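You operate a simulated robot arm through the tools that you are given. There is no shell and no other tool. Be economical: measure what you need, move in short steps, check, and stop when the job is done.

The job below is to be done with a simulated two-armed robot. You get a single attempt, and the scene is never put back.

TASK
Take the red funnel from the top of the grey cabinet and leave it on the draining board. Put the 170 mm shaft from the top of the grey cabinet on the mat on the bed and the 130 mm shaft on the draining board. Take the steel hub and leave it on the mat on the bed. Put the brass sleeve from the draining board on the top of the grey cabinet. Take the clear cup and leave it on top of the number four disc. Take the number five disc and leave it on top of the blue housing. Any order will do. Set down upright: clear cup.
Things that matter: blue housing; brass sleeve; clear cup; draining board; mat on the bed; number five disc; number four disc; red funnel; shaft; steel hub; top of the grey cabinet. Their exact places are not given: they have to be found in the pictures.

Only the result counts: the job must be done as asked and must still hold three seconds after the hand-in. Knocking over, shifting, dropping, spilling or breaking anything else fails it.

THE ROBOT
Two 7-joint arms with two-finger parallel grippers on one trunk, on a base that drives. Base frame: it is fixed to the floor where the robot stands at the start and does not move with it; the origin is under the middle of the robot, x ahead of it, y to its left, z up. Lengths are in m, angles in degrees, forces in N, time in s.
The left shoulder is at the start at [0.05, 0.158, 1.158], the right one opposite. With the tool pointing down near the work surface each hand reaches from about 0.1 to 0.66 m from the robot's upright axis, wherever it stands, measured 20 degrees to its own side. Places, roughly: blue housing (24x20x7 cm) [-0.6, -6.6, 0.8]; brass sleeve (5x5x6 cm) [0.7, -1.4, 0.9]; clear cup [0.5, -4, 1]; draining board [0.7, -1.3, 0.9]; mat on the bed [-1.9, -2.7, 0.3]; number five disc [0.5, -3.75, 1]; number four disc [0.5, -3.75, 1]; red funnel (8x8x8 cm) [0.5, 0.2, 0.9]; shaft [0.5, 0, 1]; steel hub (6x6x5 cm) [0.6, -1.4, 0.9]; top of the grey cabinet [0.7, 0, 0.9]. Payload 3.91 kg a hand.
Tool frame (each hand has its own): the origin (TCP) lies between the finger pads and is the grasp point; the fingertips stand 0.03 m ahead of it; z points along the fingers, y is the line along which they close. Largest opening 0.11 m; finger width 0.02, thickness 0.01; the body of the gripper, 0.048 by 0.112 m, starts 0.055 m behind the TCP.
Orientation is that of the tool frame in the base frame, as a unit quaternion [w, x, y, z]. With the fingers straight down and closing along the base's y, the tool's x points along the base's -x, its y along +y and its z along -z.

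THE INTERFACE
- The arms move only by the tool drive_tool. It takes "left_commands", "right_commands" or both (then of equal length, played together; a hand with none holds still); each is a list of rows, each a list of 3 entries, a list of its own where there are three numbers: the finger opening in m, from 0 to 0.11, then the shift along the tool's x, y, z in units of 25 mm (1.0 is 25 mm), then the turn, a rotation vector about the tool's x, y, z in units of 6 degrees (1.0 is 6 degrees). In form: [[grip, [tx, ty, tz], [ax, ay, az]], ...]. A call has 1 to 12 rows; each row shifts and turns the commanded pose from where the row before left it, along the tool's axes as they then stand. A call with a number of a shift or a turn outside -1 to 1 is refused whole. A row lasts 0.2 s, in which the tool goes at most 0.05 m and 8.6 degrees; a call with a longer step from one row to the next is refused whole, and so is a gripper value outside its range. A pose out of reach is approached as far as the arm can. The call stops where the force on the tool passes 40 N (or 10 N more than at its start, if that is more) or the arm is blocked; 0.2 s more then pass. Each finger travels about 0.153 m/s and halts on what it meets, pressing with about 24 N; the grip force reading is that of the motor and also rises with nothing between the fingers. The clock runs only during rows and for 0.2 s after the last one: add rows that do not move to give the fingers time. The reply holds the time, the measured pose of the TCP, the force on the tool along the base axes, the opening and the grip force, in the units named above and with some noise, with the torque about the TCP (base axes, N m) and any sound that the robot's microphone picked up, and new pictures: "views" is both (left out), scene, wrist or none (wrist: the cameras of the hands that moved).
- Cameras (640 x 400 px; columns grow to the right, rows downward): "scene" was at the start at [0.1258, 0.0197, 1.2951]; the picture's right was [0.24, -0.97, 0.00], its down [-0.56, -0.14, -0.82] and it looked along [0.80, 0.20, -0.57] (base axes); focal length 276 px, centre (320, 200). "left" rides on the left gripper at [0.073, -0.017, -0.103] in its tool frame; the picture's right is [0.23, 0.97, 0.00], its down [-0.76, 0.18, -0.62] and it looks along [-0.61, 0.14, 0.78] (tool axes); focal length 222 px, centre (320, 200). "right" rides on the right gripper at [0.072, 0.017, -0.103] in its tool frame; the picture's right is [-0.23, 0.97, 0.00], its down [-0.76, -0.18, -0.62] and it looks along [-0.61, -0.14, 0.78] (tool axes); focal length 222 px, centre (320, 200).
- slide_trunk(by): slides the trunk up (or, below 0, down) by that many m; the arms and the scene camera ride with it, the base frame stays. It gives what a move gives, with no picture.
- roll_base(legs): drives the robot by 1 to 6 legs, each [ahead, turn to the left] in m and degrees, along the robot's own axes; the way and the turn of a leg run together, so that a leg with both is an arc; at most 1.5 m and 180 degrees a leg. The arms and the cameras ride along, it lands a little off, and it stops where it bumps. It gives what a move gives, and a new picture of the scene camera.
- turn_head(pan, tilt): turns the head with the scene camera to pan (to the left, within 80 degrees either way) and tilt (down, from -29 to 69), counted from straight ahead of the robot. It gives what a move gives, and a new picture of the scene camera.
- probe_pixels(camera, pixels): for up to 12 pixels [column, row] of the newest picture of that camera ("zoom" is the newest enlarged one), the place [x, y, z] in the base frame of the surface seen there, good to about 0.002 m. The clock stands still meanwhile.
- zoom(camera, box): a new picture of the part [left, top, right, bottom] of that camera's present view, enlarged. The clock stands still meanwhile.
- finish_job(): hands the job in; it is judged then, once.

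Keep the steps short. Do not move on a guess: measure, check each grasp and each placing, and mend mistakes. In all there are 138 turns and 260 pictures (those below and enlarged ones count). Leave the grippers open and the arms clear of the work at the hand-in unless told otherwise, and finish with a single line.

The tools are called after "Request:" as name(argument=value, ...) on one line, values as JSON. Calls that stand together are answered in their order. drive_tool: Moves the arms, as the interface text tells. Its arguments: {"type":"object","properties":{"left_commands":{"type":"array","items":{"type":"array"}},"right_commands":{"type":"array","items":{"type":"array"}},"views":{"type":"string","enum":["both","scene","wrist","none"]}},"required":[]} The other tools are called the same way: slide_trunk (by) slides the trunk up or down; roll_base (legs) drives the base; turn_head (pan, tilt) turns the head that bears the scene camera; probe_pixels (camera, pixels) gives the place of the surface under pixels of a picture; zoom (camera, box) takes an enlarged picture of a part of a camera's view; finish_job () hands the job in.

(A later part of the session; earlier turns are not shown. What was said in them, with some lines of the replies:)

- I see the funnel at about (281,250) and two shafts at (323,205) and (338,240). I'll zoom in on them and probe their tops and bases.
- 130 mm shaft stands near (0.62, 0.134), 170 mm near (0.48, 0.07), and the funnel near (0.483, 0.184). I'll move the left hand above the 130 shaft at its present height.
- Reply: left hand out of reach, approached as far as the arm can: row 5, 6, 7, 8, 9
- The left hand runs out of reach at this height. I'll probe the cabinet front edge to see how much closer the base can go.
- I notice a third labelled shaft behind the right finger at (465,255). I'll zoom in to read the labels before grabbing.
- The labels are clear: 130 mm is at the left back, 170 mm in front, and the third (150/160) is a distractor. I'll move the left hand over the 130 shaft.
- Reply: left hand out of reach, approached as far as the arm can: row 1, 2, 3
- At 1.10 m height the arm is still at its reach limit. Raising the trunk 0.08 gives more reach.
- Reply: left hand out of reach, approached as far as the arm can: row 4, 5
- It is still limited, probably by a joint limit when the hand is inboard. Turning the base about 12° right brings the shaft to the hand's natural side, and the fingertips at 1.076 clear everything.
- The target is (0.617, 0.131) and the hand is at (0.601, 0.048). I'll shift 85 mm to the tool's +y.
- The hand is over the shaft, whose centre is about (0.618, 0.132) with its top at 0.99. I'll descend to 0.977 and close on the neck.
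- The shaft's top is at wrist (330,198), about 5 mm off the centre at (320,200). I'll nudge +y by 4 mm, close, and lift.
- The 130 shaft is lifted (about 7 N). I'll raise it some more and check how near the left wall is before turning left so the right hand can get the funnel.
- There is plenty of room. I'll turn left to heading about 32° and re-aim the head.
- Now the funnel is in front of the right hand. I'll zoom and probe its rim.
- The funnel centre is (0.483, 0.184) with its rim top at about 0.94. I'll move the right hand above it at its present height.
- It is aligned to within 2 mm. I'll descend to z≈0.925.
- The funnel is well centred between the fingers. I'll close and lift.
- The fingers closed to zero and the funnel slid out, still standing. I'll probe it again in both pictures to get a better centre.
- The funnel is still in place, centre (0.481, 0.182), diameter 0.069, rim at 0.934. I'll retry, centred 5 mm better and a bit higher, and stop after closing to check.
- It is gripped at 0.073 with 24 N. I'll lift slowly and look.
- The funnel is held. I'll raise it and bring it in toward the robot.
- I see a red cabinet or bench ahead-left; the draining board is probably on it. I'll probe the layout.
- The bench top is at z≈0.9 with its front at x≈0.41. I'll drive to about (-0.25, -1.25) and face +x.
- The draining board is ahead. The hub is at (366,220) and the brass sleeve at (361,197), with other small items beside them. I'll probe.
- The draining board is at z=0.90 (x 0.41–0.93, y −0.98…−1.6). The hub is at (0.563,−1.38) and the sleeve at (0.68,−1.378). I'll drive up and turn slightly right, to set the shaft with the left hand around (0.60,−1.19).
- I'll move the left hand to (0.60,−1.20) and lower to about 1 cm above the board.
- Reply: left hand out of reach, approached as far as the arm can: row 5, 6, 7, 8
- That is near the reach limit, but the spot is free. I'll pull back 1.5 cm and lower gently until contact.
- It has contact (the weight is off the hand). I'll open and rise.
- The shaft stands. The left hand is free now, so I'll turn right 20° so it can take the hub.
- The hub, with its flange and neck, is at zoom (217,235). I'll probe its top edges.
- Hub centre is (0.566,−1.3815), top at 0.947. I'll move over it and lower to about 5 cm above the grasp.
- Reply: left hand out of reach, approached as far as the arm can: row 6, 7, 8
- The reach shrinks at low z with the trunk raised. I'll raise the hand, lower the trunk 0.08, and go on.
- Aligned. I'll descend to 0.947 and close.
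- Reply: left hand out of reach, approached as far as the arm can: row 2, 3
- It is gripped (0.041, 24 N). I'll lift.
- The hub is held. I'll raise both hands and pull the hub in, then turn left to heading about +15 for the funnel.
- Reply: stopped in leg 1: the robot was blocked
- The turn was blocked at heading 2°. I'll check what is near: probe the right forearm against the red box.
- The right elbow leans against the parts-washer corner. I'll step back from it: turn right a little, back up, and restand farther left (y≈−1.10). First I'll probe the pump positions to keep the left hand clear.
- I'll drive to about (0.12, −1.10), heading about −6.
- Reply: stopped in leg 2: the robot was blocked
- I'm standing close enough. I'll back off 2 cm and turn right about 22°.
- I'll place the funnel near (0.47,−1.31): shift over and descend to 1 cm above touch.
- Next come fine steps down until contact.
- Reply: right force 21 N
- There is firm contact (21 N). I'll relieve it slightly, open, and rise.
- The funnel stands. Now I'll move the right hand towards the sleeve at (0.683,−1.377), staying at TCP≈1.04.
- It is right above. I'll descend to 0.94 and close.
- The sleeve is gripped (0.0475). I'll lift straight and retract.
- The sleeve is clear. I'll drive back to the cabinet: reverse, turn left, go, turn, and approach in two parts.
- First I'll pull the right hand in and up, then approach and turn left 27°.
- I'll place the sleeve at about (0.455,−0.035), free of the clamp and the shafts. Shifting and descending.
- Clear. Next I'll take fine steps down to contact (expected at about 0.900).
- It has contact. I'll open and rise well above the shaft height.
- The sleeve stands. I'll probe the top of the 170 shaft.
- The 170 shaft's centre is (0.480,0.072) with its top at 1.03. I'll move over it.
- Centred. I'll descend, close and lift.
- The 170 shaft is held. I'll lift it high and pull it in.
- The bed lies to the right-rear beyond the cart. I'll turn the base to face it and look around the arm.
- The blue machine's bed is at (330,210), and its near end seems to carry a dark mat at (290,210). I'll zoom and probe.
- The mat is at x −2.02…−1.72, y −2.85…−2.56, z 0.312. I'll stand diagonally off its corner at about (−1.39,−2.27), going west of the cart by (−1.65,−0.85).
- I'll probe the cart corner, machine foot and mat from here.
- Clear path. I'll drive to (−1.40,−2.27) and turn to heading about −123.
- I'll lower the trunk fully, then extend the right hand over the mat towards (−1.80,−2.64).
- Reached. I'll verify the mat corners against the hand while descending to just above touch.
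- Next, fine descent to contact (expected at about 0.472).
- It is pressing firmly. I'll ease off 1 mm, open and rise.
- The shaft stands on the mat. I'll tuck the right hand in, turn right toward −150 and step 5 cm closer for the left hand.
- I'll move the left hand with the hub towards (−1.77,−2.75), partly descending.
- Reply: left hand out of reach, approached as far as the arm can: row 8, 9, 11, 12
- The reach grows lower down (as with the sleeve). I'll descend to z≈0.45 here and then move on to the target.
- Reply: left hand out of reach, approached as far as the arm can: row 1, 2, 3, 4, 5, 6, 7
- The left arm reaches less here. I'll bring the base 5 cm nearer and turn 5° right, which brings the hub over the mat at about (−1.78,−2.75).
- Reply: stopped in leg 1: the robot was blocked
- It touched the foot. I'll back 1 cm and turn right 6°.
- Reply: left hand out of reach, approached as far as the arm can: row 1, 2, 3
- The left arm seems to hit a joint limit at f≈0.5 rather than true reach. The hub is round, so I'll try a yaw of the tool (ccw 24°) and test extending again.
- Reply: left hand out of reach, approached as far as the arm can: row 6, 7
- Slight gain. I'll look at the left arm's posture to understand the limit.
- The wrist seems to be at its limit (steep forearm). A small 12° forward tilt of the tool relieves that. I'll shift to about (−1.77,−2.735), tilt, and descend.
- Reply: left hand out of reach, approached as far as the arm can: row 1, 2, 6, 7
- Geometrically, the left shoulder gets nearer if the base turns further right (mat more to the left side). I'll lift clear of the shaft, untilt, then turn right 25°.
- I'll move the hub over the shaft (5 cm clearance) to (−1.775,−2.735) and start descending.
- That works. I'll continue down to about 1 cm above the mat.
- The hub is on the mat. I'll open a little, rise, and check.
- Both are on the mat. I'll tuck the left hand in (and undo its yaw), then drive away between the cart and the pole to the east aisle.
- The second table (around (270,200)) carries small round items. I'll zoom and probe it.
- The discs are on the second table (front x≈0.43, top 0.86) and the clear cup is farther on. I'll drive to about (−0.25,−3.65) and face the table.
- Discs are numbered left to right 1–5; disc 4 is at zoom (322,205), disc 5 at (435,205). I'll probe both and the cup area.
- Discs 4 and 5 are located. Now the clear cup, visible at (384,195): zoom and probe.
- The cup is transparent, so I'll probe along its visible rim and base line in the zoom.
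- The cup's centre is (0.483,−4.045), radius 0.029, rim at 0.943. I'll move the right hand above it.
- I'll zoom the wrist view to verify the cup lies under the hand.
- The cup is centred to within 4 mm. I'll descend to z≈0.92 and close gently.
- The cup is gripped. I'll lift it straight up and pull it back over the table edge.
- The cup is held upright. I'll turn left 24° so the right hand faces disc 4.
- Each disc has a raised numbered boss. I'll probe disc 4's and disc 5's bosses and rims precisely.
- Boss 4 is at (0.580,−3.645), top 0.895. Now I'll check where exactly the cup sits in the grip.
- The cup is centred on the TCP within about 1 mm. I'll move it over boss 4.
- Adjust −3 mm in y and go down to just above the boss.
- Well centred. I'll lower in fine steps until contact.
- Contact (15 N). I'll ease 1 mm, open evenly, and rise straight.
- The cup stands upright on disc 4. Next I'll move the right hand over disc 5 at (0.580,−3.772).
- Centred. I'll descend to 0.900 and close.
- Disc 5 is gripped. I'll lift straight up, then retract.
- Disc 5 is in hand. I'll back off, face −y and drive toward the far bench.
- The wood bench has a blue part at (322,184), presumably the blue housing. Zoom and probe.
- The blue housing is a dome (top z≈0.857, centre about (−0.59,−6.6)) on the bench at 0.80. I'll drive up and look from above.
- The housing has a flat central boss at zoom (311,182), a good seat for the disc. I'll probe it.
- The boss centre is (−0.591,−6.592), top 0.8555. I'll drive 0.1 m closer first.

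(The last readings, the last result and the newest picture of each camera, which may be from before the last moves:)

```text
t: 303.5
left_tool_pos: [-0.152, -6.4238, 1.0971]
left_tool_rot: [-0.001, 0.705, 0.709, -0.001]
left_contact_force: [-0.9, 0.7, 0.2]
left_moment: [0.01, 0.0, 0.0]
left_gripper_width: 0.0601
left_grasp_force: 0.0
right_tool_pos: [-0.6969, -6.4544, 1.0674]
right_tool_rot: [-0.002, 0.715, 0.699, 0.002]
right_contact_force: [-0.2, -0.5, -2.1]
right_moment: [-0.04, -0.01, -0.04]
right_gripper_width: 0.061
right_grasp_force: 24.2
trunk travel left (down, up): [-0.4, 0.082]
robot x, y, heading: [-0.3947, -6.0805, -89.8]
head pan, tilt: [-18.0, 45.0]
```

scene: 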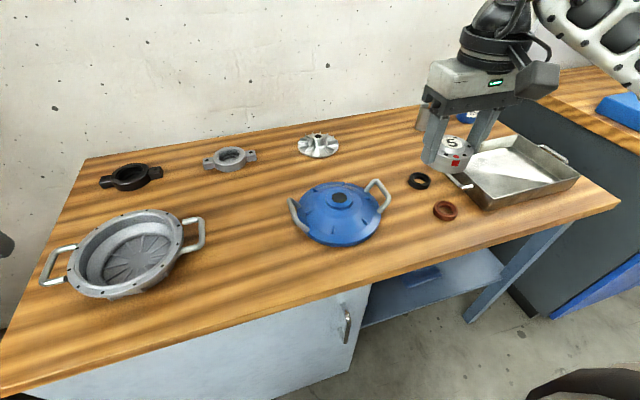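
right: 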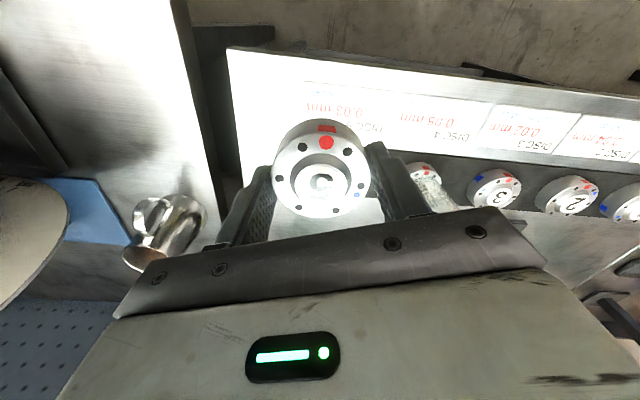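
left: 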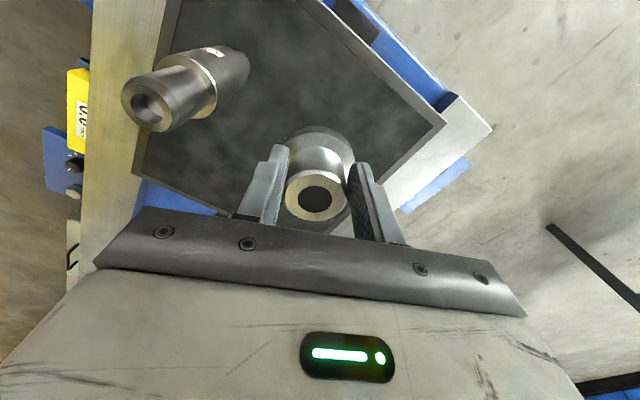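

Now I'll move over the boss and partly down.

Request:
drive_tool(right_commands=[[0.045, [-0.9, 0.727, 0], [0, 0, 0]], [0.045, [-0.9, 0.727, 0], [0, 0, 0]], [0.045, [-0.9, 0.727, 0], [0, 0, 0]], [0.045, [-0.9, 0.727, 0], [0, 0, 0]], [0.045, [-0.9, 0.727, 0], [0, 0, 0]], [0.045, [-0.9, 0.727, 0], [0, 0, 0]], [0.045, [0, 0, 0.9], [0, 0, 0]], [0.045, [0, 0, 0.9], [0, 0, 0]], [0.045, [0, 0, 0.9], [0, 0, 0]], [0.045, [0, 0, 0.9], [0, 0, 0]], [0.045, [0, 0, 0.9], [0, 0, 0]], [0.045, [0, 0, 0], [0, 0, 0]]])

Request:
zoom(camera="scene", box=[260, 120, 420, 260])

```text
t: 306.1
left_tool_pos: [-0.1531, -6.4231, 1.0982]
left_tool_rot: [-0.002, 0.704, 0.71, -0.002]
left_contact_force: [-0.8, -0.7, -0.1]
left_moment: [0.0, -0.01, -0.02]
left_gripper_width: 0.0603
left_grasp_force: 0.0
right_tool_pos: [-0.5895, -6.5913, 0.9555]
right_tool_rot: [-0.001, 0.715, 0.699, 0.002]
right_contact_force: [0.2, -0.3, -1.2]
right_moment: [0.0, -0.03, 0.01]
right_gripper_width: 0.061
right_grasp_force: 24.1
trunk travel left (down, up): [-0.4, 0.082]
robot x, y, heading: [-0.3895, -6.0804, -89.8]
head pan, tilt: [-18.0, 45.0]
```

scene: 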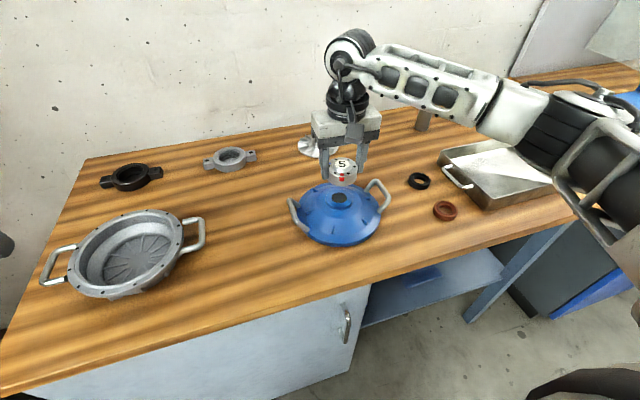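
right: 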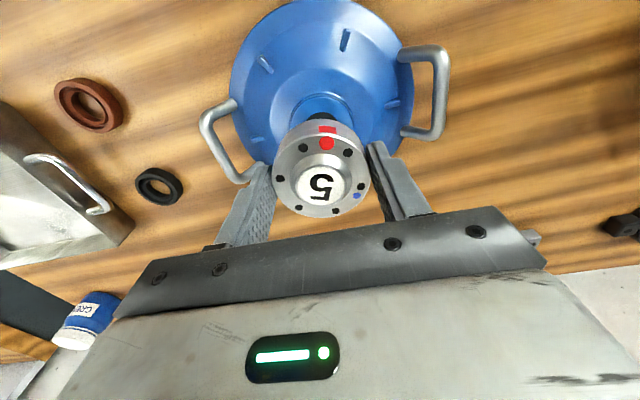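

```text
2.86 times, centred on (340, 190) of scene
```

zoom: 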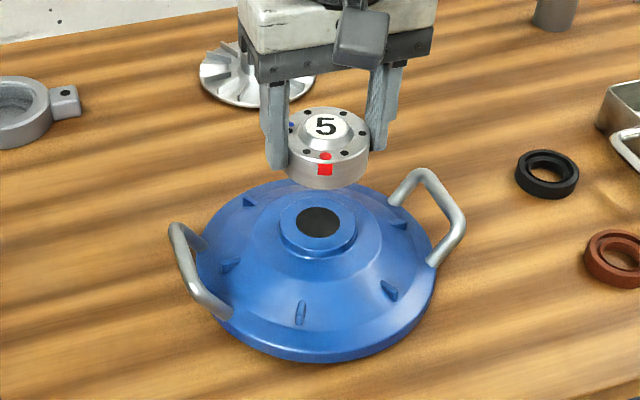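

It is aligned within 2 mm, and the fingers stay above the dome. I'll descend to about 0.90, then slowly.

Request:
drive_tool(right_commands=[[0.045, [0, 0, 0.8], [0, 0, 0]], [0.045, [0, 0, 0.7], [0, 0, 0]], [0.045, [0, 0, 0.5], [0, 0, 0]], [0.045, [0, 0, 0.15], [0, 0, 0]], [0.045, [0, 0, 0.08], [0, 0, 0]], [0.045, [0, 0, 0.08], [0, 0, 0]], [0.045, [0, 0, 0], [0, 0, 0]]], views="none")

```text
t: 307.7
left_tool_pos: [-0.1523, -6.4239, 1.0972]
left_tool_rot: [-0.001, 0.705, 0.71, -0.001]
left_contact_force: [0.9, -0.8, 0.3]
left_moment: [0.01, 0.0, -0.03]
left_gripper_width: 0.0597
left_grasp_force: 0.1
right_tool_pos: [-0.5907, -6.5909, 0.8976]
right_tool_rot: [-0.002, 0.715, 0.699, 0.003]
right_contact_force: [-1.8, 0.0, -3.6]
right_moment: [-0.02, 0.0, 0.0]
right_gripper_width: 0.0611
right_grasp_force: 24.1
trunk travel left (down, up): [-0.4, 0.082]
robot x, y, heading: [-0.393, -6.0828, -89.9]
head pan, tilt: [-18.0, 45.0]
```

Request:
drive_tool(right_commands=[[0.045, [0, 0, 0.08], [0, 0, 0]], [0.045, [0, 0, 0.06], [0, 0, 0]], [0.045, [0, 0, 0.05], [0, 0, 0]], [0.045, [0, 0, 0], [0, 0, 0]]], views="none")

```text
t: 308.7
left_tool_pos: [-0.1524, -6.4216, 1.0979]
left_tool_rot: [-0.001, 0.704, 0.71, -0.003]
left_contact_force: [-0.5, -0.2, 0.8]
left_moment: [0.03, -0.03, -0.01]
left_gripper_width: 0.0598
left_grasp_force: 0.0
right_tool_pos: [-0.5911, -6.591, 0.8933]
right_tool_rot: [-0.002, 0.716, 0.698, 0.002]
right_contact_force: [-2.7, 0.9, 5.5]
right_moment: [0.19, 0.16, 0.05]
right_gripper_width: 0.0612
right_grasp_force: 23.9
trunk travel left (down, up): [-0.4, 0.082]
robot x, y, heading: [-0.3959, -6.0775, -90.0]
head pan, tilt: [-18.0, 45.0]
```

Contact at 0.893. I'll open evenly, rise and check.

Request:
drive_tool(right_commands=[[0.064, [0, 0, 0], [0, 0, 0]], [0.075, [0, 0, 0], [0, 0, 0]], [0.09, [0, 0, 0], [0, 0, 0]], [0.09, [0, 0, 0], [0, 0, 0]], [0.09, [0, 0, -0.6], [0, 0, 0]], [0.09, [0, 0, -1], [0, 0, 0]], [0.09, [0, 0, -1], [0, 0, 0]], [0.09, [0, 0, -1], [0, 0, 0]], [0.09, [0, 0, -1], [0, 0, 0]], [0.09, [0, 0, -1], [0, 0, 0]], [0.09, [1, 0, 0], [0, 0, 0]], [0.09, [1, 0, 0], [0, 0, 0]]])

Request:
zoom(camera="scene", box=[260, 120, 420, 260])

```text
t: 311.3
left_tool_pos: [-0.153, -6.4228, 1.0965]
left_tool_rot: [-0.001, 0.705, 0.709, -0.001]
left_contact_force: [-0.7, -0.3, 0.3]
left_moment: [-0.02, 0.0, -0.03]
left_gripper_width: 0.0602
left_grasp_force: 0.0
right_tool_pos: [-0.5888, -6.5415, 1.0307]
right_tool_rot: [-0.002, 0.715, 0.699, 0.001]
right_contact_force: [0.0, -0.3, 0.0]
right_moment: [-0.02, 0.01, -0.01]
right_gripper_width: 0.0899
right_grasp_force: 0.1
trunk travel left (down, up): [-0.4, 0.082]
robot x, y, heading: [-0.3914, -6.0779, -90.0]
head pan, tilt: [-18.0, 45.0]
```

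scene: 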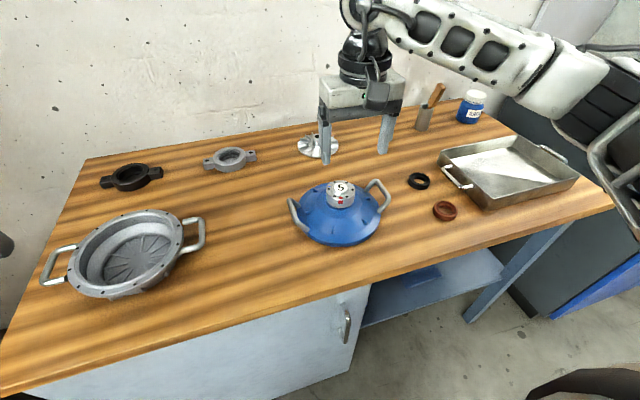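
right: 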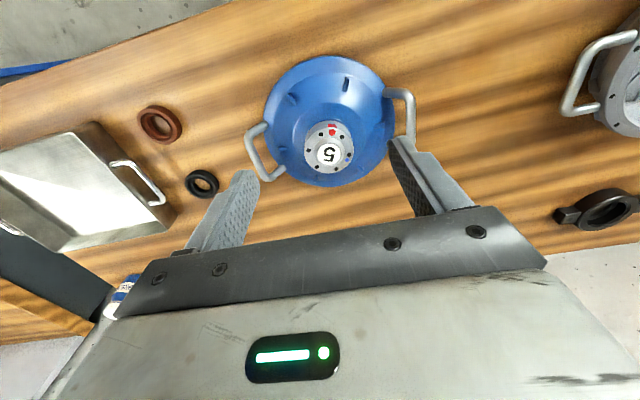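

```text
2.86 times, centred on (340, 190) of scene
```

zoom: 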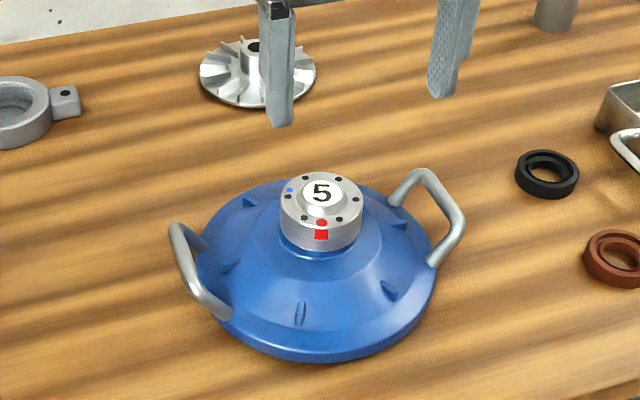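

The disc sits well on the housing. I'll open both grippers fully and back the robot away before handing in.

Request:
drive_tool(left_commands=[[0.11, [0, 0, 0], [0, 0, 0]], [0.11, [0, 0, 0], [0, 0, 0]], [0.11, [0, 0, 0], [0, 0, 0]]], right_commands=[[0.11, [0.5, 0, -0.5], [0, 0, 0]], [0.11, [0.5, 0, -0.5], [0, 0, 0]], [0.11, [0, 0, 0], [0, 0, 0]]], views="none")

Request:
roll_base(legs=[[-0.4, 0]])

```text
t: 312.1
left_tool_pos: [-0.1521, -6.4235, 1.0971]
left_tool_rot: [-0.001, 0.704, 0.71, -0.002]
left_contact_force: [-0.1, 1.2, 0.1]
left_moment: [-0.03, 0.02, -0.03]
left_gripper_width: 0.1101
left_grasp_force: 0.0
right_tool_pos: [-0.5894, -6.5169, 1.0571]
right_tool_rot: [-0.002, 0.716, 0.698, 0.002]
right_contact_force: [0.9, 0.8, -0.7]
right_moment: [-0.02, -0.02, 0.0]
right_gripper_width: 0.1099
right_grasp_force: 0.0
trunk travel left (down, up): [-0.4, 0.082]
robot x, y, heading: [-0.3896, -6.0809, -89.6]
head pan, tilt: [-18.0, 45.0]
```

```text
t: 314.6
left_tool_pos: [-0.1522, -6.0233, 1.0973]
left_tool_rot: [-0.001, 0.705, 0.709, -0.001]
left_contact_force: [-0.5, 0.6, -0.9]
left_moment: [0.03, -0.02, 0.01]
left_gripper_width: 0.1101
left_grasp_force: 0.1
right_tool_pos: [-0.5913, -6.1158, 1.0578]
right_tool_rot: [-0.002, 0.716, 0.698, 0.002]
right_contact_force: [-1.0, -0.1, -0.4]
right_moment: [0.02, -0.01, 0.0]
right_gripper_width: 0.11
right_grasp_force: 0.1
trunk travel left (down, up): [-0.4, 0.082]
robot x, y, heading: [-0.3941, -5.6813, -89.7]
head pan, tilt: [-18.0, 45.0]
```

scene: 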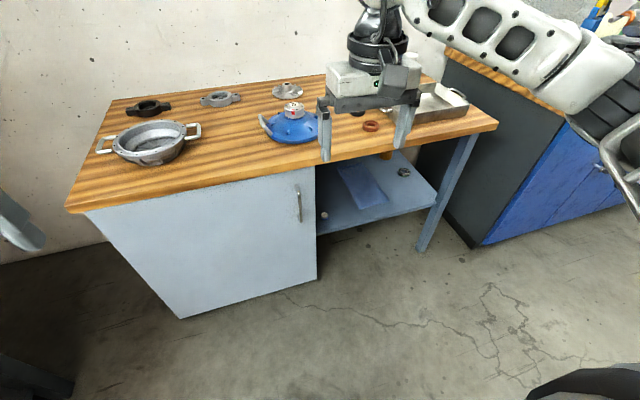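

All seven placings are done, the grippers are open and the arms are clear. I'm handing in.

Request:
finish_job()

```text
The job is handed in.
```

All seven items were placed as asked, each checked in the pictures right after release with the clear cup upright on the number four disc, and the job is handed in.
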